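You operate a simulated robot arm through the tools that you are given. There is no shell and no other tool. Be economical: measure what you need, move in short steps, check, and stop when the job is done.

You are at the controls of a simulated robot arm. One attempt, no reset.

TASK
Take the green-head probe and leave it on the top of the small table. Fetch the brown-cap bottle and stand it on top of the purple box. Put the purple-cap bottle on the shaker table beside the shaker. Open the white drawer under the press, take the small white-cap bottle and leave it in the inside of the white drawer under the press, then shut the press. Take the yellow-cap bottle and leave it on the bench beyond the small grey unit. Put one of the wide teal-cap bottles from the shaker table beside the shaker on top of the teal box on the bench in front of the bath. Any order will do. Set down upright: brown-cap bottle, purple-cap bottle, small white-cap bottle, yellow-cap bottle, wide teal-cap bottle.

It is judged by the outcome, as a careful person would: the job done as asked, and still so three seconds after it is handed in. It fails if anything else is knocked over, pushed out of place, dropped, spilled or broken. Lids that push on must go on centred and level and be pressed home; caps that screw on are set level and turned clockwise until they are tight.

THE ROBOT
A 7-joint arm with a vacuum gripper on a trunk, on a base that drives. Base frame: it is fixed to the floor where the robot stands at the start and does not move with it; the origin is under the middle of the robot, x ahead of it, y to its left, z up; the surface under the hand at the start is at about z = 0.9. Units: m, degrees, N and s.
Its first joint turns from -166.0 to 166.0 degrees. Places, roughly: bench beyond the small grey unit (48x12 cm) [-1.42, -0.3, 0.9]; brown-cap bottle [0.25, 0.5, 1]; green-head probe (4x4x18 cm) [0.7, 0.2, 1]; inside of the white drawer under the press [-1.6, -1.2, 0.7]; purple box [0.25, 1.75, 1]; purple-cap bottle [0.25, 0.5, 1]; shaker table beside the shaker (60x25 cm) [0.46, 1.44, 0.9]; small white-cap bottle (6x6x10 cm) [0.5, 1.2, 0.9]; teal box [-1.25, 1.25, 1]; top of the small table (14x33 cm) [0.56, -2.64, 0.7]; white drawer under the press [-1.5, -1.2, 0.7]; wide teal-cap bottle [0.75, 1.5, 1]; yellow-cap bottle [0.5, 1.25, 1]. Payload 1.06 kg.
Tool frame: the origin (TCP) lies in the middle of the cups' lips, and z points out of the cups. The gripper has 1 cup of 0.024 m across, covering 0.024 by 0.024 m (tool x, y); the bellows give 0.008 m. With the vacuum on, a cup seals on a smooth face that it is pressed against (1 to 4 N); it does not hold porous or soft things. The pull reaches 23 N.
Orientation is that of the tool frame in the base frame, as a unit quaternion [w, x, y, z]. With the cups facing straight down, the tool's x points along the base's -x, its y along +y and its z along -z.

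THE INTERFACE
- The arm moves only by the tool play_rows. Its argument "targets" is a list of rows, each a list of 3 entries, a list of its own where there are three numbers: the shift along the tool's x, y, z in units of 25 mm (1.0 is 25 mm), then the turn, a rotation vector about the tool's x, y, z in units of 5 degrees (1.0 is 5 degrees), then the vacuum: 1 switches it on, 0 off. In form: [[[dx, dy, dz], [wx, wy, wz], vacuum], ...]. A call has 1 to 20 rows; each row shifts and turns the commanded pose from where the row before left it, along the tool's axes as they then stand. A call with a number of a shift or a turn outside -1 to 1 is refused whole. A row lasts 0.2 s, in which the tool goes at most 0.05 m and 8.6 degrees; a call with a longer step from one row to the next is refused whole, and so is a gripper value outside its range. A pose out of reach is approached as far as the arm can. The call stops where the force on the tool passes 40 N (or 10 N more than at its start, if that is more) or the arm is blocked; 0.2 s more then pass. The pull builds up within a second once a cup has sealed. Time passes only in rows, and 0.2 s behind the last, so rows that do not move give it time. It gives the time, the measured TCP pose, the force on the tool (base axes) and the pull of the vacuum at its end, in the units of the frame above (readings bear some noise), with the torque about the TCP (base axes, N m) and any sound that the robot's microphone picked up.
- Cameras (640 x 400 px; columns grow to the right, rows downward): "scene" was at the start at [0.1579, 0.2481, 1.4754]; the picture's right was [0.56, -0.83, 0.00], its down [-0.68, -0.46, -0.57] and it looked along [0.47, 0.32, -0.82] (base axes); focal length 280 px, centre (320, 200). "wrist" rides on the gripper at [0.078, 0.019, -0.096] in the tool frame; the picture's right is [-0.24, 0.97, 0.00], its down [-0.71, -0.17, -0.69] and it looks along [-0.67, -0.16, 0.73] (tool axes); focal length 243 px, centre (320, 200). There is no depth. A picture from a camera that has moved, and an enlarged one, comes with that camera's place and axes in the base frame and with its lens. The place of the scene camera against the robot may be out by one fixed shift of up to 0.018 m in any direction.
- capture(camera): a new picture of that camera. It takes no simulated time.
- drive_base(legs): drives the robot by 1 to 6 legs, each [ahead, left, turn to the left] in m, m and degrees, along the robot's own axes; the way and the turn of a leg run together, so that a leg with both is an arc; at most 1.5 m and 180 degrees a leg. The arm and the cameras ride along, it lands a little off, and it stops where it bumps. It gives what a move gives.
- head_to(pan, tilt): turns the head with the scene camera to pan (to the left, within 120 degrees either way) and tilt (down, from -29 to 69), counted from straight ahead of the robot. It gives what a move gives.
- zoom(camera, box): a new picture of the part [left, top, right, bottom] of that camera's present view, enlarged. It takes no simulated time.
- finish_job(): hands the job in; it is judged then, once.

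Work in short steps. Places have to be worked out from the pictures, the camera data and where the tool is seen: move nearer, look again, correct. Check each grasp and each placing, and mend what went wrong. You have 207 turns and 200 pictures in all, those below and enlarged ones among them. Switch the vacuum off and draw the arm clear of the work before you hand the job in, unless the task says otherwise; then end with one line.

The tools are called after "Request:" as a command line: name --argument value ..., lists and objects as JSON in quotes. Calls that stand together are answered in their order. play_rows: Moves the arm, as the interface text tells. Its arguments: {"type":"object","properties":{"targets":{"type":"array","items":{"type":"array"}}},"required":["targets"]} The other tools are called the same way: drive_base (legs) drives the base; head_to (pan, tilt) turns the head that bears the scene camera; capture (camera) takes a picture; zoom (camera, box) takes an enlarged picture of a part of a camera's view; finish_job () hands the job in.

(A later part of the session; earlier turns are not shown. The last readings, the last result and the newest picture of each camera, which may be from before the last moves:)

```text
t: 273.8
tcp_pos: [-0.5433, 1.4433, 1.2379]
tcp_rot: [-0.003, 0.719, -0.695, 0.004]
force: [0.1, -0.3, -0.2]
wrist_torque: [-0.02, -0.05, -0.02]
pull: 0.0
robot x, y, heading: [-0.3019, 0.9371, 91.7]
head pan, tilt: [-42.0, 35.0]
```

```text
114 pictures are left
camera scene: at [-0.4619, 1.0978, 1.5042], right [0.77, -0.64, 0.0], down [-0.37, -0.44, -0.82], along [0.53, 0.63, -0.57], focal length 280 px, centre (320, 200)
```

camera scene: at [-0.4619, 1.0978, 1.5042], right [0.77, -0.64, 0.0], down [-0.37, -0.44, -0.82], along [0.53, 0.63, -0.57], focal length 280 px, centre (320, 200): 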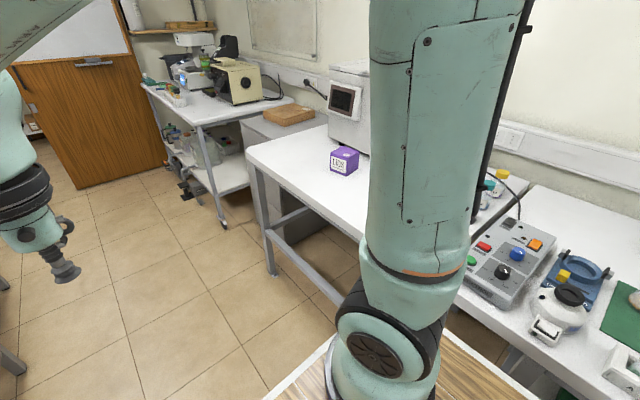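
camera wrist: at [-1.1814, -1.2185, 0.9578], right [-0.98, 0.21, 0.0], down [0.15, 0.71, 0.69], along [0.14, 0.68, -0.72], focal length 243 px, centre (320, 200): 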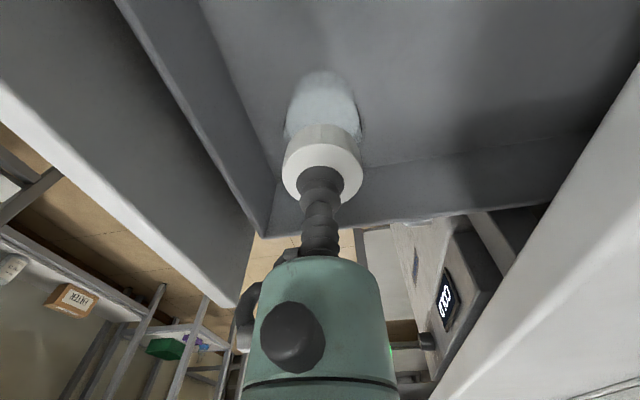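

Shift right 9 cm and swing the arm toward the yellow cap.

Request:
drive_base --legs '[[0, -0.09, -1.7]]'

Request:
play_rows --targets '[[[0, -1, 0], [0, 0, 0], 0], [[0, -1, 0], [0, 0, 0], 0], [[0, -1, 0], [0, 0, 0], 0], [[0, -1, 0], [0, 0, 0], 0], [[0, -1, 0], [0, 0, 0], 0], [[0, -1, 0], [0, 0, 0], 0], [[0, -1, 0], [0, 0, 0], 0], [[0, -1, 0], [0, 0, 0], 0], [[0, -1, 0], [0, 0, 0], 0], [[0, -1, 0], [0, 0, 0], 0], [[0, -1, 0], [0, 0, 0], 0], [[0, -1, 0], [0, 0, 0], 0], [[0, -1, 0], [0, 0, 0], 0], [[0, -1, 0], [0, 0, 0], 0], [[0, -1, 0], [0, 0, 0], 0], [[0, -1, 0], [0, 0, 0], 0], [[0, -1, 0], [0, 0, 0], 0], [[0, -1, 0], [0, 0, 0], 0], [[0, -1, 0], [0, 0, 0], 0], [[0, -1, 0], [0, 0, 0], 0]]'

Request:
play_rows --targets '[[[0.3, -1, 0], [0, 0, 0], 0], [[0.3, -1, 0], [0, 0, 0], 0], [[0.3, -1, 0], [0, 0, 0], 0], [[0.3, -1, 0], [0, 0, 0], 0], [[0.3, -1, 0], [0, 0, 0], 0], [[0.3, -1, 0], [0, 0, 0], 0], [[0.3, -1, 0], [0, 0, 0], 0], [[0.3, -1, 0], [0, 0, 0], 0], [[0.3, -1, 0], [0, 0, 0], 0], [[0.3, -1, 0], [0, 0, 0], 0], [[0.3, -1, 0], [0, 0, 0], 0], [[0.3, -1, 0], [0, 0, 0], 0], [[0.3, -1, 0.1], [0, 0, 0], 0], [[0.3, -1, 0.1], [0, 0, 0], 0], [[0.3, -1, 0.2], [0, 0, 0], 0], [[0, -1, 0.2], [0, 0, 0], 0], [[0, -1, 0.2], [0, 0, 0], 0], [[0, -1, 0.2], [0, 0, 0], 0], [[0, -1, 0.2], [0, 0, 0], 0]]'

Request:
capture --camera "wrist"

```text
t: 274.9
tcp_pos: [-0.4377, 1.4521, 1.2383]
tcp_rot: [-0.002, 0.708, -0.706, 0.004]
force: [0.3, -0.1, 0.4]
wrist_torque: [0.02, -0.04, 0.02]
pull: 0.0
robot x, y, heading: [-0.2122, 0.9429, 90.4]
head pan, tilt: [-42.0, 35.0]
```

```text
t: 279.1
tcp_pos: [0.0632, 1.453, 1.2434]
tcp_rot: [-0.003, 0.708, -0.706, 0.003]
force: [-1.5, -0.7, -0.4]
wrist_torque: [-0.02, -0.06, 0.0]
pull: 0.2
robot x, y, heading: [-0.2144, 0.9413, 90.4]
head pan, tilt: [-42.0, 35.0]
```

```text
t: 283.1
tcp_pos: [0.5384, 1.3408, 1.2167]
tcp_rot: [-0.004, 0.708, -0.706, 0.004]
force: [-0.3, 1.2, 0.5]
wrist_torque: [-0.03, -0.03, -0.03]
pull: 0.1
robot x, y, heading: [-0.2115, 0.9392, 90.2]
head pan, tilt: [-42.0, 35.0]
```

```text
113 pictures are left
camera wrist: at [0.5184, 1.2613, 1.3118], right [-0.97, 0.23, -0.01], down [0.16, 0.71, 0.69], along [0.17, 0.67, -0.73], focal length 243 px, centre (320, 200)
```

wrist: 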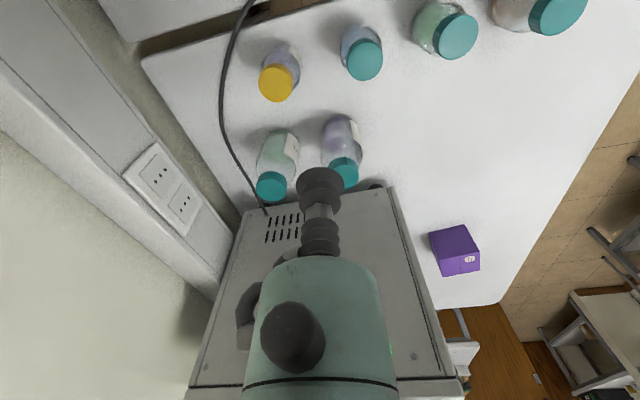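

Yellow cap ≈(0.595,1.344,0.99). Centre and descend to 1.03, then check.

Request:
play_rows --targets '[[[0, -0.8, 0], [0, 0, 0], 0], [[0, -0.8, 0.5], [0, 0, 0], 0], [[0, -0.7, 1], [0, 0, 0], 0], [[0, 0, 1], [0, 0, 0], 0], [[0, 0, 1], [0, 0, 0], 0], [[0, 0, 1], [0, 0, 0], 0], [[0, 0, 1], [0, 0, 0], 0], [[0, 0, 1], [0, 0, 0], 0], [[0, 0, 1], [0, 0, 0], 0], [[0, 0, 0], [0, 0, 0], 0]]'

Request:
zoom --camera "wrist" --box '[220, 80, 420, 230]'

```text
t: 285.2
tcp_pos: [0.5981, 1.3422, 1.0325]
tcp_rot: [-0.003, 0.708, -0.706, 0.005]
force: [-0.2, 0.0, 1.0]
wrist_torque: [0.0, 0.02, 0.0]
pull: 0.0
robot x, y, heading: [-0.2097, 0.9396, 90.1]
head pan, tilt: [-42.0, 35.0]
```

```text
2.67 times, centred on (320, 155) of wrist
camera zoom: at [0.5781, 1.2645, 1.1284], right [-0.97, 0.23, -0.01], down [0.16, 0.71, 0.69], along [0.17, 0.67, -0.73], focal length 647 px, centre (320, 320)
```

zoom: 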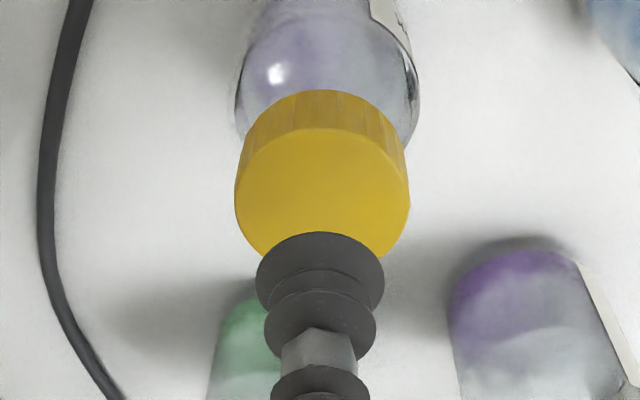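

Well centred; cap top about z≈1.0. Lower gently with vacuum.

Request:
play_rows --targets '[[[0, 0, 0.5], [0, 0, 0], 1], [[0, 0, 0.4], [0, 0, 0], 1], [[0, 0, 0.15], [0, 0, 0], 1], [[0, 0, 0.1], [0, 0, 0], 1], [[0, 0, 0], [0, 0, 0], 1]]'

```text
t: 286.4
tcp_pos: [0.5972, 1.3436, 1.0016]
tcp_rot: [-0.003, 0.709, -0.705, 0.004]
force: [0.1, -0.9, 0.5]
wrist_torque: [-0.11, 0.02, -0.02]
pull: 23.2
robot x, y, heading: [-0.2146, 0.9385, 90.5]
head pan, tilt: [-42.0, 35.0]
```

Sealed gently. Lift and swing back over the aisle.

Request:
play_rows --targets '[[[0, 0, -0.4], [0, 0, 0], 1], [[0, 0, -0.8], [0, 0, 0], 1], [[0, 0, -1], [0, 0, 0], 1], [[0, 0, -1], [0, 0, 0], 1], [[0, 0, -1], [0, 0, 0], 1], [[0, 0, -1], [0, 0, 0], 1], [[0, 0, -1], [0, 0, 0], 1], [[0, 0, -1], [0, 0, 0], 1], [[0, 0.5, -1], [0, 0, 0], 1], [[0, 1, -1], [0, 0, 0], 1], [[0, 1, -0.5], [0, 0, 0], 1], [[0, 1, 0], [0, 0, 0], 1], [[0, 1, 0], [0, 0, 0], 1], [[0, 1, 0], [0, 0, 0], 1], [[0, 1, 0], [0, 0, 0], 1], [[0, 1, 0], [0, 0, 0], 1], [[-0.2, 1, 0], [0, 0, 0], 1], [[-0.2, 1, 0], [0, 0, 0], 1], [[-0.2, 1, 0], [0, 0, 0], 1], [[-0.2, 1, 0], [0, 0, 0], 1]]'

Request:
play_rows --targets '[[[-0.2, 1, 0], [0, 0, 0], 1], [[-0.2, 1, 0], [0, 0, 0], 1], [[-0.2, 1, 0], [0, 0, 0], 1], [[-0.2, 1, 0], [0, 0, 0], 1], [[-0.2, 1, 0], [0, 0, 0], 1], [[-0.2, 1, 0], [0, 0, 0], 1], [[-0.2, 1, 0], [0, 0, 0], 1], [[-0.2, 1, 0], [0, 0, 0], 1], [[-0.2, 1, 0], [0, 0, 0], 1], [[-0.2, 1, 0], [0, 0, 0], 1], [[-0.2, 1, 0], [0, 0, 0], 1], [[0, 1, 0], [0, 0, 0], 1], [[0, 1, 0], [0, 0, 0], 1], [[0, 1, 0], [0, 0, 0], 1], [[0, 1, 0], [0, 0, 0], 1], [[0, 1, 0], [0, 0, 0], 1], [[0, 1, 0], [0, 0, 0], 1], [[0, 1, 0], [0, 0, 0], 1], [[0, 1, 0], [0, 0, 0], 1], [[0, 1, 0], [0, 0, 0], 1]]'

Request:
play_rows --targets '[[[0, 1, 0], [0, 0, 0], 1], [[0, 1, 0], [0, 0, 0], 1], [[0, 1, 0], [0, 0, 0], 1], [[0, 1, 0], [0, 0, 0], 1], [[0, 1, 0], [0, 0, 0], 1], [[0, 1, 0], [0, 0, 0], 1], [[0, 0, 0], [0, 0, 0], 1]]'

Request:
drive_base --legs '[[-0.9, 0, 0], [0, 0.38, 0]]'

Request:
head_to --pan 90 --tilt 35

Request:
capture --camera "scene"

```text
t: 290.6
tcp_pos: [0.3057, 1.3622, 1.2415]
tcp_rot: [-0.003, 0.708, -0.706, 0.004]
force: [0.1, -0.3, -1.4]
wrist_torque: [-0.03, 0.04, 0.0]
pull: 23.8
robot x, y, heading: [-0.2106, 0.9446, 90.3]
head pan, tilt: [-42.0, 35.0]
```

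```text
t: 294.9
tcp_pos: [-0.1941, 1.4169, 1.235]
tcp_rot: [-0.003, 0.709, -0.705, 0.004]
force: [0.2, 0.4, -2.4]
wrist_torque: [-0.05, 0.03, -0.03]
pull: 23.1
robot x, y, heading: [-0.2086, 0.9409, 90.5]
head pan, tilt: [-42.0, 35.0]
```

```text
t: 296.4
tcp_pos: [-0.3439, 1.4155, 1.2364]
tcp_rot: [-0.003, 0.708, -0.706, 0.004]
force: [0.5, 1.1, -1.4]
wrist_torque: [-0.05, -0.02, -0.03]
pull: 22.8
robot x, y, heading: [-0.2138, 0.9436, 90.4]
head pan, tilt: [-42.0, 35.0]
```

```text
t: 303.0
tcp_pos: [-0.7136, 0.5619, 1.237]
tcp_rot: [0.003, -0.697, 0.717, -0.005]
force: [-0.5, 0.4, -2.1]
wrist_torque: [-0.04, 0.02, 0.04]
pull: 23.2
robot x, y, heading: [-0.5981, 0.0813, 88.5]
head pan, tilt: [-42.0, 35.0]
```

```text
t: 305.2
tcp_pos: [-0.7143, 0.5608, 1.2363]
tcp_rot: [0.003, -0.697, 0.717, -0.004]
force: [-0.1, -0.5, -2.3]
wrist_torque: [0.0, 0.03, 0.01]
pull: 23.2
robot x, y, heading: [-0.6007, 0.0825, 88.3]
head pan, tilt: [90.0, 35.0]
```

```text
111 pictures are left
camera scene: at [-0.8956, 0.1882, 1.5042], right [0.03, 1.0, 0.0], down [0.57, -0.02, -0.82], along [-0.82, 0.02, -0.57], focal length 280 px, centre (320, 200)
```

scene: 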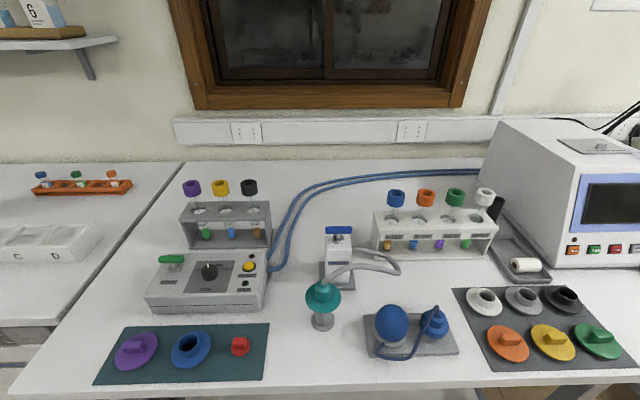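

Destination strip lies between the grey unit/rack (y>−0.23) and the bench end (y≈−0.42); target (−1.42, −0.31). I bring the base a bit nearer, then carry over at z≈1.3.

Request:
drive_base --legs '[[-0.15, 0.08, 1.6]]'

Request:
play_rows --targets '[[[0, 0, -1], [0, 0, 0], 1], [[0, 0, -1], [0, 0, 0], 1], [[0, 0, -0.5], [0, 0, 0], 1], [[0.9, 1, 0], [0, 0, 0], 1], [[0.9, 1, 0], [0, 0, 0], 1], [[0.9, 1, 0], [0, 0, 0], 1], [[0.9, 1, 0], [0, 0, 0], 1], [[0.9, 1, 0], [0, 0, 0], 1], [[0.9, 1, 0], [0, 0, 0], 1], [[0.9, 1, 0], [0, 0, 0], 1], [[0.9, 1, 0], [0, 0, 0], 1], [[0.9, 1, 0], [0, 0, 0], 1], [[0.9, 1, 0], [0, 0, 0], 1], [[0.9, 1, 0], [0, 0, 0], 1], [[0.9, 1, 0], [0, 0, 0], 1], [[0.9, 1, 0], [0, 0, 0], 1], [[0.9, 1, 0], [0, 0, 0], 1], [[0.9, 1, 0], [0, 0, 0], 1], [[0.9, 1, 0], [0, 0, 0], 1], [[0, 0, 0], [0, 0, 0], 1]]'

Request:
head_to --pan 105 --tilt 40

Request:
capture --camera "scene"

```text
t: 306.6
tcp_pos: [-0.8084, 0.4089, 1.2374]
tcp_rot: [-0.003, 0.707, -0.707, 0.004]
force: [0.3, 0.0, -0.9]
wrist_torque: [-0.07, 0.03, 0.02]
pull: 23.2
robot x, y, heading: [-0.6802, -0.0646, 90.1]
head pan, tilt: [90.0, 35.0]
```

```text
t: 310.8
tcp_pos: [-1.2102, 0.0519, 1.2936]
tcp_rot: [0.003, -0.705, 0.709, -0.005]
force: [-0.8, 0.0, -1.5]
wrist_torque: [-0.08, 0.03, -0.02]
pull: 23.1
robot x, y, heading: [-0.68, -0.0637, 89.9]
head pan, tilt: [90.0, 35.0]
```

```text
t: 311.6
tcp_pos: [-1.2106, 0.0497, 1.2933]
tcp_rot: [-0.003, 0.708, -0.706, 0.004]
force: [0.2, 0.6, -2.4]
wrist_torque: [-0.07, 0.01, -0.01]
pull: 23.4
robot x, y, heading: [-0.6845, -0.0631, 90.0]
head pan, tilt: [105.0, 40.0]
```

```text
110 pictures are left
camera scene: at [-0.9737, 0.0097, 1.4966], right [-0.26, 0.97, 0.0], down [0.62, 0.17, -0.77], along [-0.74, -0.2, -0.64], focal length 280 px, centre (320, 200)
```

scene: 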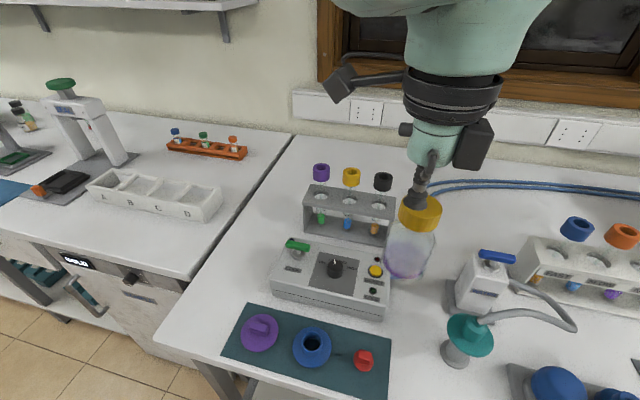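

Path is clear above the racks. Move over the target spot.

Request:
play_rows --targets '[[[0.987, 0.56, 0], [0, 0, 0], 1], [[0.987, 0.56, 0], [0, 0, 0], 1], [[0.987, 0.56, 0], [0, 0, 0], 1], [[0.987, 0.56, 0], [0, 0, 0], 1], [[0.987, 0.56, 0], [0, 0, 0], 1], [[0.987, 0.56, 0], [0, 0, 0], 1], [[0.987, 0.56, 0], [0, 0, 0], 1], [[0.987, 0.56, 0], [0, 0, 0], 1], [[0.987, 0.56, 0], [0, 0, 0], 1], [[0.987, 0.56, 0], [0, 0, 0], 1], [[0.987, 0.56, 0], [0, 0, 0], 1], [[0.987, 0.56, 0], [0, 0, 0], 1], [[0.987, 0.56, 0], [0, 0, 0], 1], [[0.987, 0.56, 0], [0, 0, 0], 1], [[0.987, 0.56, 0], [0, 0, 0], 1], [[0, 0, 1], [0, 0, 0], 1], [[0, 0, 1], [0, 0, 0], 1], [[0, 0, 1], [0, 0, 0], 1], [[0, 0, 1], [0, 0, 0], 1], [[0, 0, 0], [0, 0, 0], 1]]'

Request:
capture --camera "scene"

Request:
capture --camera "wrist"

```text
t: 315.8
tcp_pos: [-1.2813, -0.1132, 1.1863]
tcp_rot: [0.005, -0.706, 0.708, -0.008]
force: [0.1, 0.1, -1.7]
wrist_torque: [-0.05, -0.01, 0.02]
pull: 23.7
out of reach, approached as far as the arm can: row 6, 7, 8, 9, 10, 11, 12, 13, 14, 15
robot x, y, heading: [-0.6807, -0.0661, 90.1]
head pan, tilt: [105.0, 40.0]
```

```text
109 pictures are left
camera scene: at [-0.9825, 0.0112, 1.4946], right [-0.26, 0.97, 0.0], down [0.63, 0.17, -0.76], along [-0.74, -0.2, -0.65], focal length 280 px, centre (320, 200)
```

scene: 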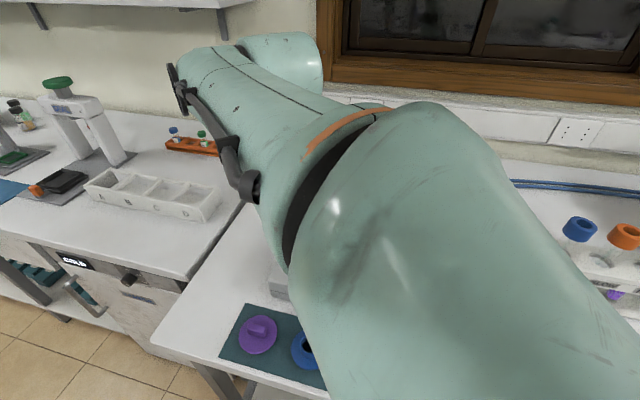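

```text
108 pictures are left
camera wrist: at [-1.3009, -0.1923, 1.2817], right [-0.97, 0.24, -0.02], down [0.16, 0.71, 0.69], along [0.18, 0.66, -0.73], focal length 243 px, centre (320, 200)
```

wrist: 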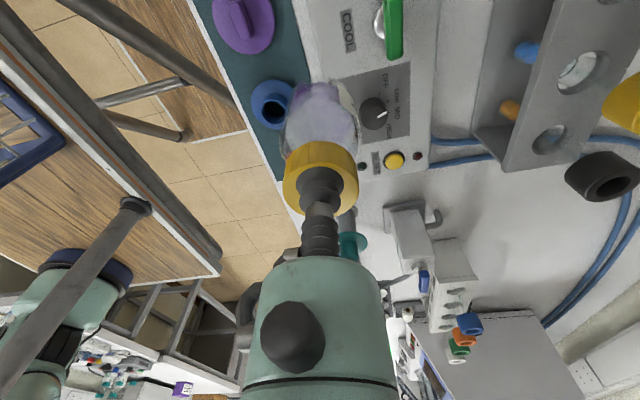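

The arm binds near the head mast when reaching back-left. I back out of this pose: first go up and see where the command stands.

Request:
play_rows --targets '[[[-0.5, -0.3, -1], [0, 0, 0], 1], [[-0.9, -0.5, -1], [0, 0, 0], 1], [[-0.9, -0.5, -1], [0, 0, 0], 1]]'

```text
t: 316.8
tcp_pos: [-1.2505, -0.0526, 1.1854]
tcp_rot: [0.057, -0.7, 0.711, -0.035]
force: [0.0, -0.9, -3.2]
wrist_torque: [-0.05, -0.01, 0.0]
pull: 22.7
robot x, y, heading: [-0.6765, -0.0654, 90.4]
head pan, tilt: [105.0, 40.0]
stopped in row 3: the arm was blocked; the commanded pose is now the measured one
```

Blocked — the arm is touching something. I look before moving further.

Request:
capture --camera "wrist"

Request:
capture --camera "scene"

```text
107 pictures are left
camera wrist: at [-1.2827, -0.134, 1.2748], right [-0.96, 0.25, -0.12], down [0.09, 0.68, 0.72], along [0.26, 0.68, -0.68], focal length 243 px, centre (320, 200)
```

wrist: 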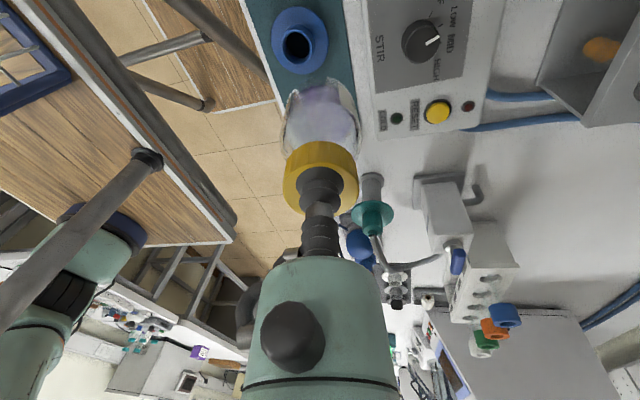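

```text
106 pictures are left
camera scene: at [-0.9774, 0.0092, 1.5061], right [-0.25, 0.97, 0.0], down [0.54, 0.14, -0.83], along [-0.8, -0.21, -0.56], focal length 280 px, centre (320, 200)
```

scene: 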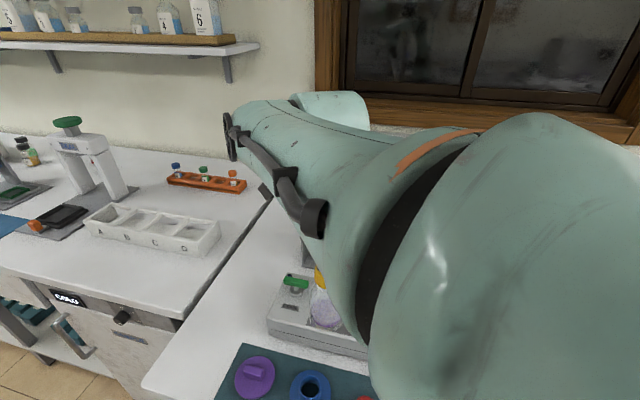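

The forearm is pressing against my own head camera (its tilt changed). I turn the head to the other side to free it, then retreat.

Request:
head_to --pan -30 --tilt 20

Request:
play_rows --targets '[[[-0.4, 0, 0], [0, 0, 0], 1], [[-0.4, 0, 0], [0, 0, 0], 1], [[-0.5, 0, 0], [0, 0, 0], 1]]'

Request:
capture --camera "wrist"

```text
t: 319.0
tcp_pos: [-1.2509, -0.0515, 1.1871]
tcp_rot: [0.055, -0.7, 0.711, -0.035]
force: [-0.3, -0.5, -2.0]
wrist_torque: [-0.06, 0.03, 0.0]
pull: 22.9
robot x, y, heading: [-0.6807, -0.0659, 89.9]
head pan, tilt: [-30.0, 20.0]
```

```text
t: 319.8
tcp_pos: [-1.2489, -0.0217, 1.1862]
tcp_rot: [0.056, -0.702, 0.709, -0.036]
force: [0.0, -0.1, -1.3]
wrist_torque: [-0.05, -0.04, 0.01]
pull: 22.6
robot x, y, heading: [-0.6787, -0.067, 90.2]
head pan, tilt: [-30.0, 20.0]
```

```text
105 pictures are left
camera wrist: at [-1.2806, -0.1031, 1.2769], right [-0.96, 0.25, -0.12], down [0.09, 0.69, 0.72], along [0.26, 0.68, -0.68], focal length 243 px, centre (320, 200)
```

wrist: 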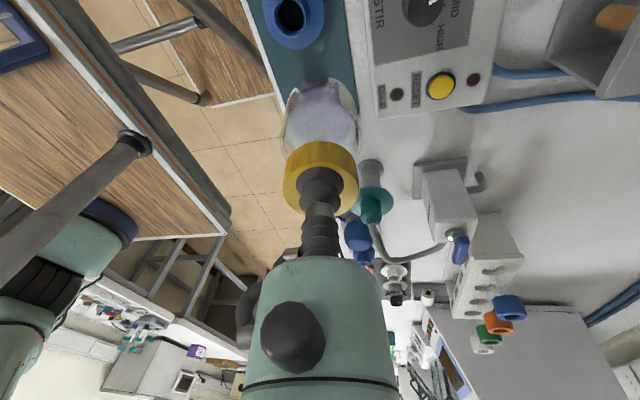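

Free now. I straighten the tool, rise, and retreat to the front posture in small moves.

Request:
play_rows --targets '[[[0, 0, -0.5], [-0.75, 0.15, 0], 1], [[0, 0, -0.5], [-0.75, 0.15, 0], 1], [[0, 0, -0.7], [0, 0, 0], 1], [[0, 0, -0.7], [0, 0, 0], 1], [[0, 0, -0.7], [0, 0, 0], 1], [[0, 0, -0.7], [0, 0, 0], 1]]'

```text
t: 321.4
tcp_pos: [-1.2603, 0.002, 1.2624]
tcp_rot: [0.014, -0.689, 0.725, -0.002]
force: [1.0, 0.0, -2.5]
wrist_torque: [-0.05, 0.03, 0.02]
pull: 23.3
robot x, y, heading: [-0.6814, -0.0649, 90.0]
head pan, tilt: [-30.0, 20.0]
stopped in row 6: the arm was blocked; the commanded pose is now the measured one
```

Blocked upward again; move along +y (robot-ahead) to unwind the elbow.

Request:
play_rows --targets '[[[-0.4, 0, 0.2], [0, 0, 0], 1], [[-0.6, 0, 0], [0, 0, 0], 1], [[-0.8, 0, 0], [0, 0, 0], 1], [[-0.8, 0, 0], [0, 0, 0], 1], [[-0.8, 0, 0], [0, 0, 0], 1], [[-0.8, 0, 0], [0, 0, 0], 1], [[-0.8, 0, 0], [0, 0, 0], 1], [[-0.8, 0, 0], [0, 0, 0], 1]]'

Request:
capture --camera "wrist"

```text
t: 323.2
tcp_pos: [-1.2501, 0.1489, 1.2642]
tcp_rot: [0.01, -0.689, 0.725, 0.0]
force: [0.2, 0.2, -2.5]
wrist_torque: [-0.07, -0.01, -0.02]
pull: 23.0
robot x, y, heading: [-0.6814, -0.0633, 90.1]
head pan, tilt: [-30.0, 20.0]
```

```text
104 pictures are left
camera wrist: at [-1.2754, 0.0694, 1.3582], right [-0.96, 0.28, -0.01], down [0.2, 0.69, 0.7], along [0.21, 0.67, -0.72], focal length 243 px, centre (320, 200)
```

wrist: 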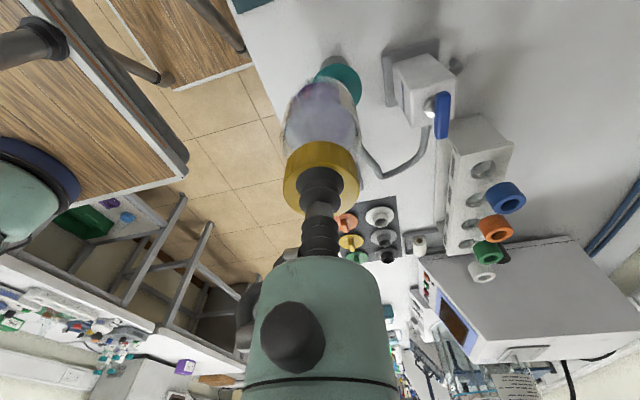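

Free again. Continue to the front travel posture and straighten the yaw.

Request:
play_rows --targets '[[[-0.7, -1, 0], [0, 0, -0.3], 1], [[-0.7, -1, 0], [0, 0, -0.28], 1], [[-0.7, -1, 0], [0, 0, 0], 1], [[-0.7, -1, 0], [0, 0, 0], 1], [[-0.7, -1, 0], [0, 0, 0], 1], [[-0.7, -1, 0], [0, 0, 0], 1], [[-0.7, -1, 0], [0, 0, 0], 1], [[-0.7, -1, 0], [0, 0, 0], 1], [[-0.7, -1, 0], [0, 0, 0], 1], [[-0.7, -1, 0], [0, 0, 0], 1], [[-0.7, -1, 0], [0, 0, 0], 1], [[-0.7, -1, 0], [0, 0, 0], 1], [[-0.7, -1, 0], [0, 0, 0], 1], [[-0.7, -1, 0], [0, 0, 0], 1], [[-0.7, -1, 0], [0, 0, 0], 1], [[-0.7, -1, 0], [0, 0, 0], 1], [[0, 0, 0], [0, 0, 0], 1]]'

Request:
drive_base --legs '[[-0.78, -0.05, 0]]'

Request:
head_to --pan 45 --tilt 40

Request:
capture --camera "scene"

```text
t: 326.8
tcp_pos: [-0.8493, 0.4229, 1.2744]
tcp_rot: [0.01, -0.707, 0.707, -0.001]
force: [0.2, -0.9, -2.3]
wrist_torque: [-0.06, -0.02, -0.02]
pull: 23.2
robot x, y, heading: [-0.6785, -0.0661, 89.7]
head pan, tilt: [-30.0, 20.0]
```

```text
t: 331.0
tcp_pos: [-0.7967, -0.3508, 1.2745]
tcp_rot: [0.01, -0.704, 0.71, -0.001]
force: [-0.2, -0.1, -2.5]
wrist_torque: [-0.05, 0.05, -0.01]
pull: 23.3
robot x, y, heading: [-0.6324, -0.8402, 89.5]
head pan, tilt: [-30.0, 20.0]
```

```text
t: 332.4
tcp_pos: [-0.7968, -0.3494, 1.2743]
tcp_rot: [0.01, -0.703, 0.711, -0.001]
force: [-0.7, -0.4, -2.1]
wrist_torque: [-0.09, -0.01, -0.02]
pull: 22.8
robot x, y, heading: [-0.6325, -0.8413, 89.3]
head pan, tilt: [45.0, 40.0]
```

```text
103 pictures are left
camera scene: at [-0.9021, -0.6796, 1.4966], right [0.72, 0.7, 0.0], down [0.45, -0.46, -0.77], along [-0.54, 0.55, -0.64], focal length 280 px, centre (320, 200)
```

scene: 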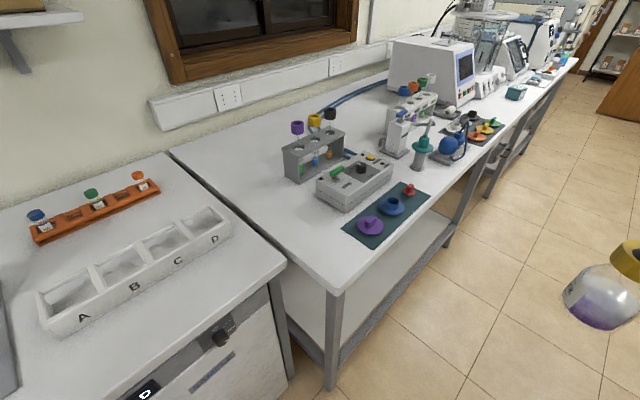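

Clear view of the strip; (−1.42, −0.33) is free. I move the base 10 cm left then carry the bottle over.

Request:
drive_base --legs '[[0, 0.1, 0.7]]'

Request:
play_rows --targets '[[[0, 1, 0], [0, 0, 0], 1], [[0, 1, 0], [0, 0, 0], 1], [[0, 1, 0], [0, 0, 0], 1], [[0, 1, 0], [0, 0, 0], 1], [[0, 1, 0], [0, 0, 0], 1], [[0, 1, 0], [0, 0, 0], 1], [[0, 1, 0], [0, 0, 0], 1], [[0, 1, 0], [0, 0, 0], 1], [[0, 1, 0], [0, 0, 0], 1], [[0, 1, 0], [0, 0, 0], 1], [[0, 1, 0], [0, 0, 0], 1], [[0, 1, 0], [0, 0, 0], 1], [[0, 1, 0], [0, 0, 0], 1], [[0, 1, 0], [0, 0, 0], 1], [[0, 1, 0], [0, 0, 0], 1], [[0, 1, 0], [0, 0, 0], 1], [[0, 0, 0], [0, 0, 0], 1]]'

Request:
capture --camera "scene"

```text
t: 333.6
tcp_pos: [-0.9014, -0.3511, 1.2753]
tcp_rot: [0.011, -0.707, 0.707, -0.001]
force: [0.5, 0.1, -2.2]
wrist_torque: [-0.12, 0.04, -0.01]
pull: 22.9
robot x, y, heading: [-0.7326, -0.8393, 90.3]
head pan, tilt: [45.0, 40.0]
```

```text
t: 337.2
tcp_pos: [-1.301, -0.3512, 1.2696]
tcp_rot: [-0.01, 0.708, -0.707, 0.001]
force: [0.0, -0.2, -1.9]
wrist_torque: [-0.06, 0.0, -0.01]
pull: 22.7
robot x, y, heading: [-0.7336, -0.8391, 90.2]
head pan, tilt: [45.0, 40.0]
```

```text
102 pictures are left
camera scene: at [-1.0031, -0.6823, 1.4966], right [0.71, 0.71, 0.0], down [0.46, -0.45, -0.77], along [-0.54, 0.54, -0.64], focal length 280 px, centre (320, 200)
```

scene: 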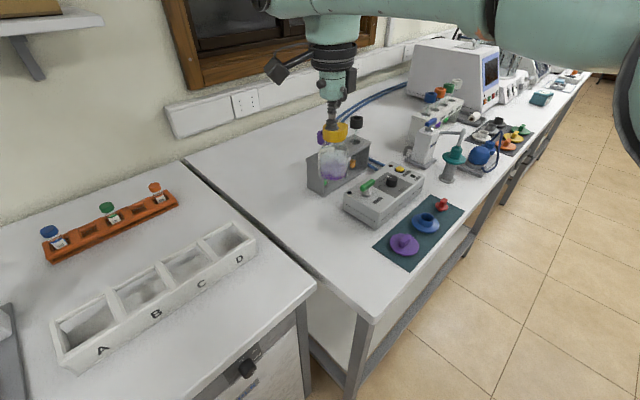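

Continue to the spot, straighten the small tilt, and descend to ~1.04.

Request:
play_rows --targets '[[[-0.2, 1, 0], [-0.2, 0.16, 0], 1], [[-0.2, 1, 0], [0, 0, 0], 1], [[-0.2, 1, 0], [0, 0, 0], 1], [[-0.2, 1, 0], [0, 0, 0], 1], [[0, 0.8, 0.5], [0, 0, 0], 1], [[0, 0, 1], [0, 0, 0], 1], [[0, 0, 1], [0, 0, 0], 1], [[0, 0, 1], [0, 0, 0], 1], [[0, 0, 1], [0, 0, 0], 1], [[0, 0, 1], [0, 0, 0], 1], [[0, 0, 1], [0, 0, 0], 1], [[0, 0, 1], [0, 0, 0], 1], [[0, 0, 1], [0, 0, 0], 1], [[0, 0, 0.5], [0, 0, 0], 1], [[0, 0, 0], [0, 0, 0], 1]]'

Request:
zoom --camera "scene" --box '[200, 60, 440, 240]'

Request:
capture --camera "wrist"

```text
t: 340.4
tcp_pos: [-1.3739, -0.3427, 1.0413]
tcp_rot: [0.001, 0.708, -0.707, -0.001]
force: [0.0, 0.5, -2.9]
wrist_torque: [-0.06, -0.02, 0.02]
pull: 22.9
out of reach, approached as far as the arm can: row 3, 4, 5
robot x, y, heading: [-0.7273, -0.8403, 90.1]
head pan, tilt: [45.0, 40.0]
```

```text
2.22 times, centred on (320, 150) of scene
camera zoom: at [-1.0032, -0.6823, 1.4966], right [0.71, 0.71, 0.0], down [0.46, -0.45, -0.77], along [-0.54, 0.54, -0.64], focal length 621 px, centre (320, 311)
```

zoom: 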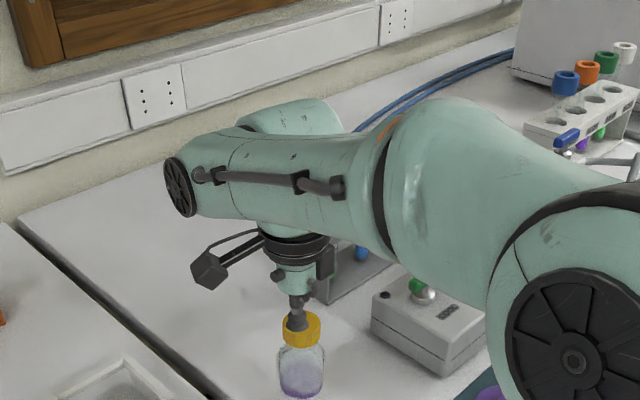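

```text
100 pictures are left
camera wrist: at [-1.3918, -0.4227, 1.1382], right [-0.97, 0.23, 0.0], down [0.17, 0.71, 0.68], along [0.16, 0.67, -0.73], focal length 243 px, centre (320, 200)
```

wrist: 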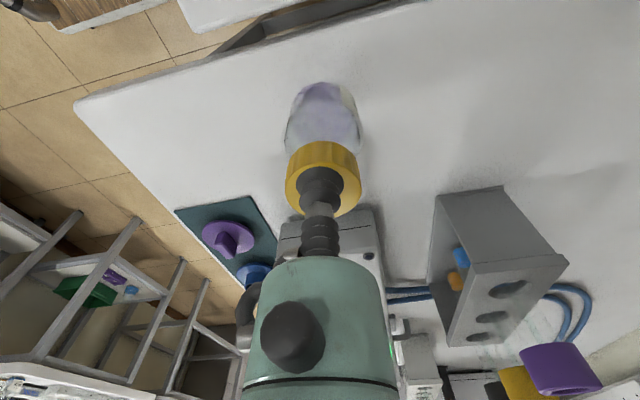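

At (−1.374,−0.343). Nudge to y≈−0.315 and lower to contact.

Request:
play_rows --targets '[[[-0.6, 0.3, 0], [0, 0, 0], 1], [[-0.5, 0.3, 0.4], [0, 0, 0], 1], [[0, 0, 0.4], [0, 0, 0], 1], [[0, 0, 0.3], [0, 0, 0], 1], [[0, 0, 0.15], [0, 0, 0], 1], [[0, 0, 0.1], [0, 0, 0], 1], [[0, 0, 0], [0, 0, 0], 1]]'

Request:
zoom --camera "scene" --box '[200, 60, 440, 240]'

```text
t: 342.0
tcp_pos: [-1.3889, -0.3167, 1.0067]
tcp_rot: [0.001, 0.707, -0.707, -0.001]
force: [0.2, 0.4, -1.6]
wrist_torque: [-0.04, 0.0, -0.02]
pull: 23.1
robot x, y, heading: [-0.7278, -0.8401, 90.3]
head pan, tilt: [45.0, 40.0]
```

```text
2.22 times, centred on (320, 150) of scene
camera zoom: at [-1.0032, -0.6823, 1.4966], right [0.71, 0.71, 0.0], down [0.46, -0.45, -0.77], along [-0.54, 0.54, -0.64], focal length 621 px, centre (320, 311)
```

zoom: 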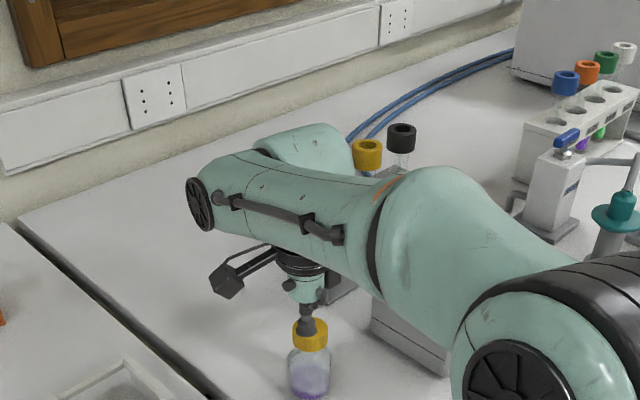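

Lower the last few mm in fine steps.

Request:
play_rows --targets '[[[0, 0, 0.1], [0, 0, 0], 1], [[0, 0, 0.1], [0, 0, 0], 1], [[0, 0, 0.1], [0, 0, 0], 1], [[0, 0, 0], [0, 0, 0], 1]]'

```text
t: 343.0
tcp_pos: [-1.3879, -0.315, 1.0005]
tcp_rot: [0.0, 0.708, -0.706, -0.001]
force: [0.6, -3.9, 15.8]
wrist_torque: [-0.07, -0.01, 0.01]
pull: 23.1
robot x, y, heading: [-0.7294, -0.8399, 90.1]
head pan, tilt: [45.0, 40.0]
```

Contact. Ease, release, and rise straight up.

Request:
play_rows --targets '[[[0, 0, -0.06], [0, 0, 0], 1], [[0, 0, 0], [0, 0, 0], 0], [[0, 0, 0], [0, 0, 0], 0], [[0, 0, 0], [0, 0, 0], 0], [[0, 0, 0], [0, 0, 0], 0], [[0, 0, -0.2], [0, 0, 0], 0], [[0, 0, -0.5], [0, 0, 0], 0], [[0, 0, -1], [0, 0, 0], 0], [[0, 0, -1], [0, 0, 0], 0], [[0, 0, -1], [0, 0, 0], 0], [[0, 0, -1], [0, 0, 0], 0], [[0, -1, -1], [0, 0, 0], 0], [[0, -1, -1], [0, 0, 0], 0], [[0, -1, -1], [0, 0, 0], 0], [[0, -1, -1], [0, 0, 0], 0], [[0, -1, -1], [0, 0, 0], 0], [[0, -1, 0], [0, 0, 0], 0], [[0, -1, 0], [0, 0, 0], 0], [[0, -1, 0], [0, 0, 0], 0], [[0, -1, 0], [0, 0, 0], 0]]'

Request:
zoom --camera "scene" --box '[200, 60, 440, 240]'

```text
t: 347.2
tcp_pos: [-1.1601, -0.3141, 1.2454]
tcp_rot: [0.001, 0.707, -0.707, 0.0]
force: [-0.4, 0.5, 0.6]
wrist_torque: [-0.01, -0.03, 0.0]
pull: 0.0
robot x, y, heading: [-0.7286, -0.8412, 89.9]
head pan, tilt: [45.0, 40.0]
```

```text
2.22 times, centred on (320, 150) of scene
camera zoom: at [-1.0036, -0.6823, 1.4965], right [0.71, 0.71, 0.0], down [0.46, -0.45, -0.77], along [-0.54, 0.54, -0.64], focal length 621 px, centre (320, 311)
```

zoom: 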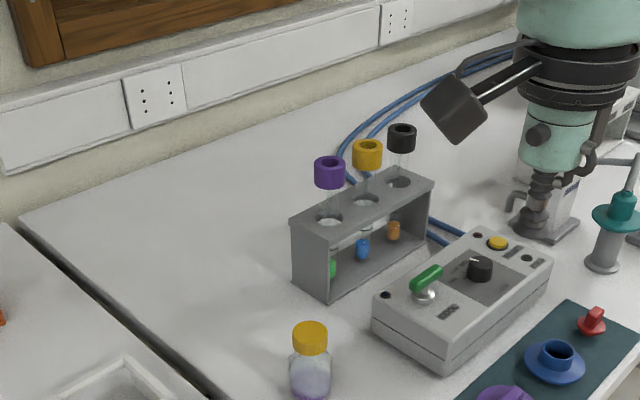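

Yellow bottle stands well. Tuck the arm and drive north for the wide teal bottle (RIVER).

Request:
play_rows --targets '[[[0, -1, 0], [0, 0, 0], 0], [[0, -1, 0], [0, 0, 0], 0], [[0, -1, 0], [0, 0, 0], 0], [[0, -1, 0], [0, 0, 0], 0], [[0, -1, 0], [0, 0, 0], 0], [[0, -1, 0], [0, 0, 0], 0], [[0, -1, 0], [0, 0, 0], 0], [[0, -1, 0], [0, 0, 0], 0], [[0, -1, 0], [0, 0, 0], 0], [[0, -1, 0], [0, 0, 0], 0], [[0, -1, 0], [0, 0, 0], 0], [[0, -1, 0], [0, 0, 0], 0], [[0, -1, 0], [0, 0, 0], 0]]'

Request:
drive_base --legs '[[1.45, 0, 0], [0, -0.48, 0], [0.4, 0, 0]]'

Request:
head_to --pan 90 --tilt 25

Request:
capture --camera "scene"

```text
t: 350.0
tcp_pos: [-0.8391, -0.3138, 1.2438]
tcp_rot: [0.001, 0.708, -0.707, 0.0]
force: [-0.8, 0.5, -0.8]
wrist_torque: [0.0, -0.02, -0.01]
pull: 0.0
robot x, y, heading: [-0.7318, -0.8387, 89.9]
head pan, tilt: [45.0, 40.0]
```

```text
t: 361.7
tcp_pos: [-0.3819, 1.5231, 1.2443]
tcp_rot: [0.001, 0.713, -0.701, -0.001]
force: [-0.6, 0.2, -0.2]
wrist_torque: [-0.02, 0.03, -0.02]
pull: 0.0
robot x, y, heading: [-0.2662, 0.9967, 90.9]
head pan, tilt: [45.0, 40.0]
```

```text
t: 362.8
tcp_pos: [-0.3824, 1.5228, 1.2458]
tcp_rot: [0.001, 0.713, -0.701, 0.0]
force: [0.2, -0.4, -0.2]
wrist_torque: [0.0, -0.02, -0.02]
pull: 0.0
robot x, y, heading: [-0.2673, 0.998, 91.1]
head pan, tilt: [90.0, 25.0]
```

```text
97 pictures are left
camera scene: at [-0.5714, 1.0911, 1.5199], right [-0.02, 1.0, 0.0], down [0.42, 0.01, -0.91], along [-0.91, -0.01, -0.42], focal length 280 px, centre (320, 200)
```

scene: 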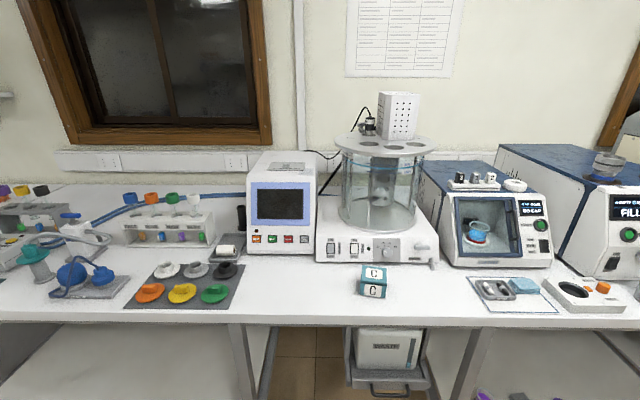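

Teal box "C" found at ≈(−1.24, 1.23). Now swing the arm right toward RIVER at ≈(0.54, 1.463).

Request:
play_rows --targets '[[[0, -1, 0], [0, 0, 0], 0], [[0, -1, 0], [0, 0, 0], 0], [[0, -1, 0], [0, 0, 0], 0], [[0, -1, 0], [0, 0, 0], 0], [[0, -1, 0], [0, 0, 0], 0], [[0, -1, 0], [0, 0, 0], 0], [[0, -1, 0], [0, 0, 0], 0], [[0, -1, 0], [0, 0, 0], 0], [[0, -1, 0], [0, 0, 0], 0], [[0, -1, 0], [0, 0, 0], 0], [[0, -1, 0], [0, 0, 0], 0], [[0, -1, 0], [0, 0, 0], 0], [[0, -1, 0], [0, 0, 0], 0], [[0, -1, 0], [0, 0, 0], 0], [[0, -1, 0], [0, 0, 0], 0], [[0, -1, 0], [0, 0, 0], 0], [[0, -1, 0], [0, 0, 0], 0], [[0, -1, 0], [0, 0, 0], 0], [[0, -1, 0], [0, 0, 0], 0], [[0, -1, 0], [0, 0, 0], 0]]'

Request:
play_rows --targets '[[[0.2, -1, 0], [0, 0, 0], 0], [[0.2, -1, 0], [0, 0, 0], 0], [[0.2, -1, 0], [0, 0, 0], 0], [[0.2, -1, 0], [0, 0, 0], 0], [[0.2, -1, 0], [0, 0, 0], 0], [[0.2, -1, 0], [0, 0, 0], 0], [[0.2, -1, 0], [0, 0, 0], 0], [[0.2, -1, 0], [0, 0, 0], 0], [[0.2, -1, 0], [0, 0, 0], 0], [[0.2, -1, 0], [0, 0, 0], 0], [[0.2, -1, 0], [0, 0, 0], 0], [[0.2, -1, 0], [0, 0, 0], 0], [[0.2, -1, 0], [0, 0, 0], 0], [[0.2, -1, 0], [0, 0, 0], 0], [[0, -1, 0], [0, 0, 0], 0], [[0, -0.5, 0], [0, 0, 0], 0], [[0, 0, 0], [0, 0, 0], 0]]'

Request:
capture --camera "wrist"

```text
t: 367.0
tcp_pos: [0.1194, 1.5289, 1.2436]
tcp_rot: [0.001, 0.713, -0.701, 0.0]
force: [0.3, -0.8, 0.0]
wrist_torque: [-0.01, -0.03, 0.01]
pull: 0.0
robot x, y, heading: [-0.2672, 0.9991, 91.1]
head pan, tilt: [90.0, 25.0]
```

```text
t: 370.6
tcp_pos: [0.4921, 1.467, 1.2438]
tcp_rot: [0.001, 0.714, -0.7, -0.001]
force: [0.0, 0.6, 0.5]
wrist_torque: [0.01, 0.0, -0.04]
pull: 0.1
out of reach, approached as far as the arm can: row 16
robot x, y, heading: [-0.2664, 0.9988, 91.0]
head pan, tilt: [90.0, 25.0]
```

```text
96 pictures are left
camera wrist: at [0.4744, 1.3877, 1.3399], right [-0.98, 0.22, 0.0], down [0.16, 0.71, 0.68], along [0.15, 0.67, -0.73], focal length 243 px, centre (320, 200)
```

wrist: 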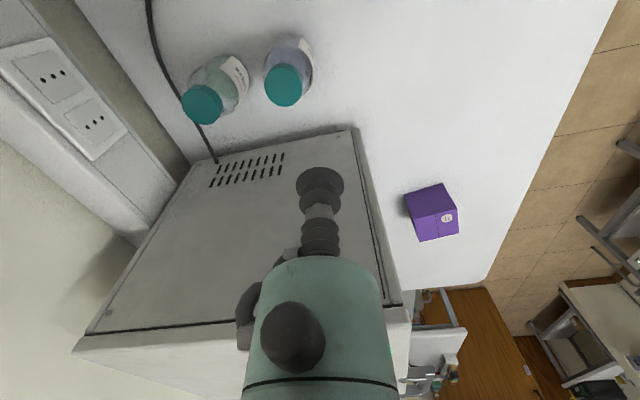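

RIVER cap at (0.539,1.475,1.035). Descend while centring.

Request:
play_rows --targets '[[[0, 0, 1], [0, 0, 0], 0], [[0, -0.3, 1], [0, 0, 0], 0], [[0, -0.4, 1], [0, 0, 0], 0], [[-0.1, -0.4, 1], [0, 0, 0], 0], [[-0.1, -0.4, 1], [0, 0, 0], 0], [[-0.1, -0.4, 1], [0, 0, 0], 0], [[0, 0, 0.8], [0, 0, 0], 0], [[0, 0, 0], [0, 0, 0], 0]]'

Request:
zoom --camera "wrist" --box '[220, 80, 420, 230]'

```text
t: 372.4
tcp_pos: [0.5403, 1.4756, 1.0716]
tcp_rot: [0.0, 0.712, -0.702, -0.001]
force: [-0.1, 0.2, -0.2]
wrist_torque: [-0.03, 0.0, -0.02]
pull: 0.0
robot x, y, heading: [-0.2644, 0.9998, 91.1]
head pan, tilt: [90.0, 25.0]
```

```text
2.67 times, centred on (320, 155) of wrist
camera zoom: at [0.523, 1.3971, 1.1676], right [-0.98, 0.22, 0.0], down [0.16, 0.71, 0.68], along [0.15, 0.67, -0.73], focal length 647 px, centre (320, 320)
```

zoom: 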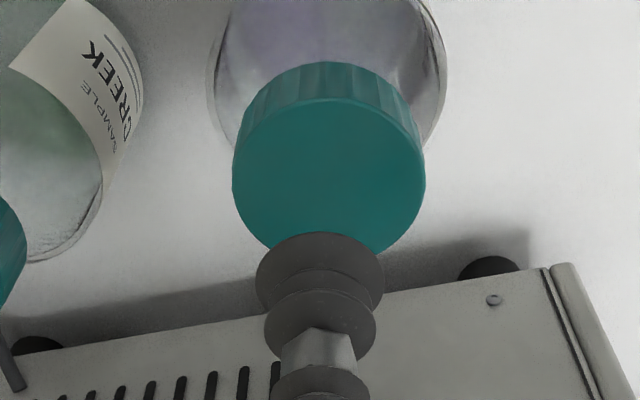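

Centred. Lower with vacuum.

Request:
play_rows --targets '[[[0, 0.1, 0.5], [0, 0, 0], 1], [[0, 0, 0.5], [0, 0, 0], 1], [[0, 0, 0.2], [0, 0, 0], 1], [[0, 0, 0.1], [0, 0, 0], 1], [[0, 0, 0], [0, 0, 0], 1]]'

```text
t: 373.6
tcp_pos: [0.5378, 1.4758, 1.0402]
tcp_rot: [0.001, 0.714, -0.701, -0.001]
force: [-0.8, 0.0, 0.7]
wrist_torque: [-0.03, -0.02, 0.0]
pull: 23.5
robot x, y, heading: [-0.2664, 1.0001, 90.7]
head pan, tilt: [90.0, 25.0]
```

Sealed. Lift and swing back, keeping the bottom above other caps.

Request:
play_rows --targets '[[[0, 0, -0.3], [0, 0, 0], 1], [[0, 0, -0.7], [0, 0, 0], 1], [[0, 0, -1], [0, 0, 0], 1], [[0, 0, -1], [0, 0, 0], 1], [[0, 0, -1], [0, 0, 0], 1], [[0, 0.3, -1], [0, 0, 0], 1], [[0, 0.5, -1], [0, 0, 0], 1], [[0, 1, -1], [0, 0, 0], 1], [[0, 1, -1], [0, 0, 0], 1], [[0, 1, -1], [0, 0, 0], 1], [[0, 1, 0], [0, 0, 0], 1], [[0, 1, 0], [0, 0, 0], 1], [[0, 1, 0], [0, 0, 0], 1], [[0, 1, 0], [0, 0, 0], 1], [[0, 1, 0], [0, 0, 0], 1], [[0, 1, 0], [0, 0, 0], 1], [[0, 1, 0], [0, 0, 0], 1], [[0, 1, 0], [0, 0, 0], 1]]'

Request:
play_rows --targets '[[[-0.15, 1, 0], [0, 0, 0], 1], [[-0.15, 1, 0], [0, 0, 0], 1], [[-0.15, 1, 0], [0, 0, 0], 1], [[-0.15, 1, 0], [0, 0, 0], 1], [[-0.15, 1, 0], [0, 0, 0], 1], [[-0.15, 1, 0], [0, 0, 0], 1], [[-0.15, 1, 0], [0, 0, 0], 1], [[-0.15, 1, 0], [0, 0, 0], 1], [[-0.15, 1, 0], [0, 0, 0], 1], [[-0.15, 1, 0], [0, 0, 0], 1], [[0, 1, 0], [0, 0, 0], 1], [[0, 1, 0], [0, 0, 0], 1], [[0, 1, 0], [0, 0, 0], 1], [[0, 1, 0], [0, 0, 0], 1], [[0, 1, 0], [0, 0, 0], 1], [[0, 1, 0], [0, 0, 0], 1], [[0, 1, 0], [0, 0, 0], 1], [[0, 1, 0], [0, 0, 0], 1], [[0, 1, 0], [0, 0, 0], 1], [[0, 1, 0], [0, 0, 0], 1]]'

Request:
play_rows --targets '[[[0, 1, 0], [0, 0, 0], 1], [[0, 1, 0], [0, 0, 0], 1], [[0, 1, 0], [0, 0, 0], 1], [[0, 1, 0], [0, 0, 0], 1], [[0, 1, 0], [0, 0, 0], 1], [[0, 0, 0], [0, 0, 0], 1]]'

Request:
drive_base --legs '[[-0.3, 0, -1], [0, 0.3, 0]]'

Request:
head_to --pan 55 --tilt 40

Request:
capture --camera "scene"

```text
t: 377.4
tcp_pos: [0.2348, 1.4676, 1.2667]
tcp_rot: [0.001, 0.713, -0.701, -0.001]
force: [0.7, 0.2, -3.7]
wrist_torque: [0.01, 0.01, -0.02]
pull: 23.2
out of reach, approached as far as the arm can: row 5
robot x, y, heading: [-0.2651, 0.9948, 91.1]
head pan, tilt: [90.0, 25.0]
```

```text
t: 381.6
tcp_pos: [-0.2706, 1.4968, 1.2667]
tcp_rot: [0.0, 0.713, -0.701, -0.001]
force: [0.3, 0.1, -3.6]
wrist_torque: [-0.01, -0.01, 0.01]
pull: 23.1
robot x, y, heading: [-0.2653, 0.9977, 91.1]
head pan, tilt: [90.0, 25.0]
```

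```text
t: 383.0
tcp_pos: [-0.393, 1.4953, 1.2669]
tcp_rot: [0.0, 0.713, -0.701, 0.0]
force: [0.1, 0.5, -4.1]
wrist_torque: [-0.02, 0.01, 0.01]
pull: 23.1
robot x, y, heading: [-0.2621, 0.9962, 90.9]
head pan, tilt: [90.0, 25.0]
```

```text
t: 386.7
tcp_pos: [-0.6805, 1.1906, 1.2679]
tcp_rot: [-0.001, -0.706, 0.708, 0.0]
force: [0.6, 0.6, -4.4]
wrist_torque: [-0.03, -0.01, 0.0]
pull: 22.5
robot x, y, heading: [-0.5648, 0.6923, 89.8]
head pan, tilt: [90.0, 25.0]
```

```text
t: 387.7
tcp_pos: [-0.6796, 1.1923, 1.2676]
tcp_rot: [-0.001, -0.707, 0.708, 0.001]
force: [1.3, 0.6, -4.2]
wrist_torque: [-0.01, 0.01, 0.01]
pull: 22.3
robot x, y, heading: [-0.565, 0.688, 90.0]
head pan, tilt: [55.0, 40.0]
```

```text
94 pictures are left
camera scene: at [-0.844, 0.8386, 1.4966], right [0.57, 0.82, 0.0], down [0.53, -0.37, -0.77], along [-0.63, 0.44, -0.64], focal length 280 px, centre (320, 200)
```

scene: 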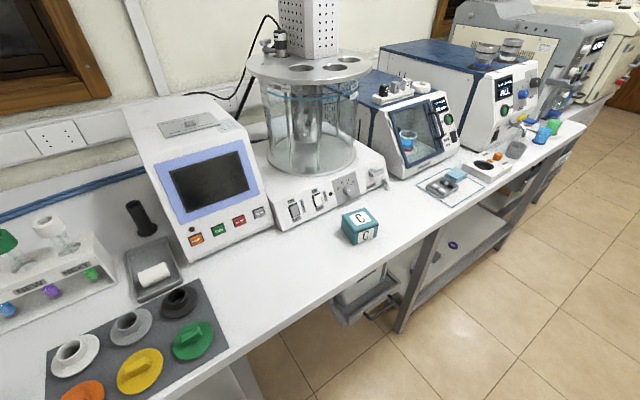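

Zoom on the teal box to fix its top centre.

Request:
zoom --camera "scene" --box '[310, 190, 410, 260]'

```text
5.71 times, centred on (360, 225) of scene
camera zoom: at [-0.844, 0.8386, 1.4966], right [0.57, 0.82, 0.0], down [0.53, -0.37, -0.77], along [-0.63, 0.44, -0.64], focal length 1597 px, centre (91, 57)
```

zoom: 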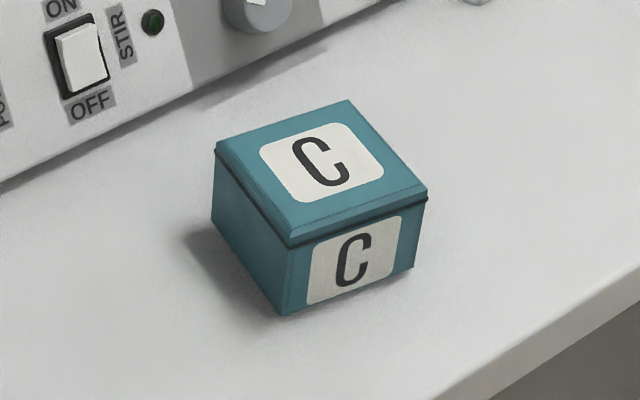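

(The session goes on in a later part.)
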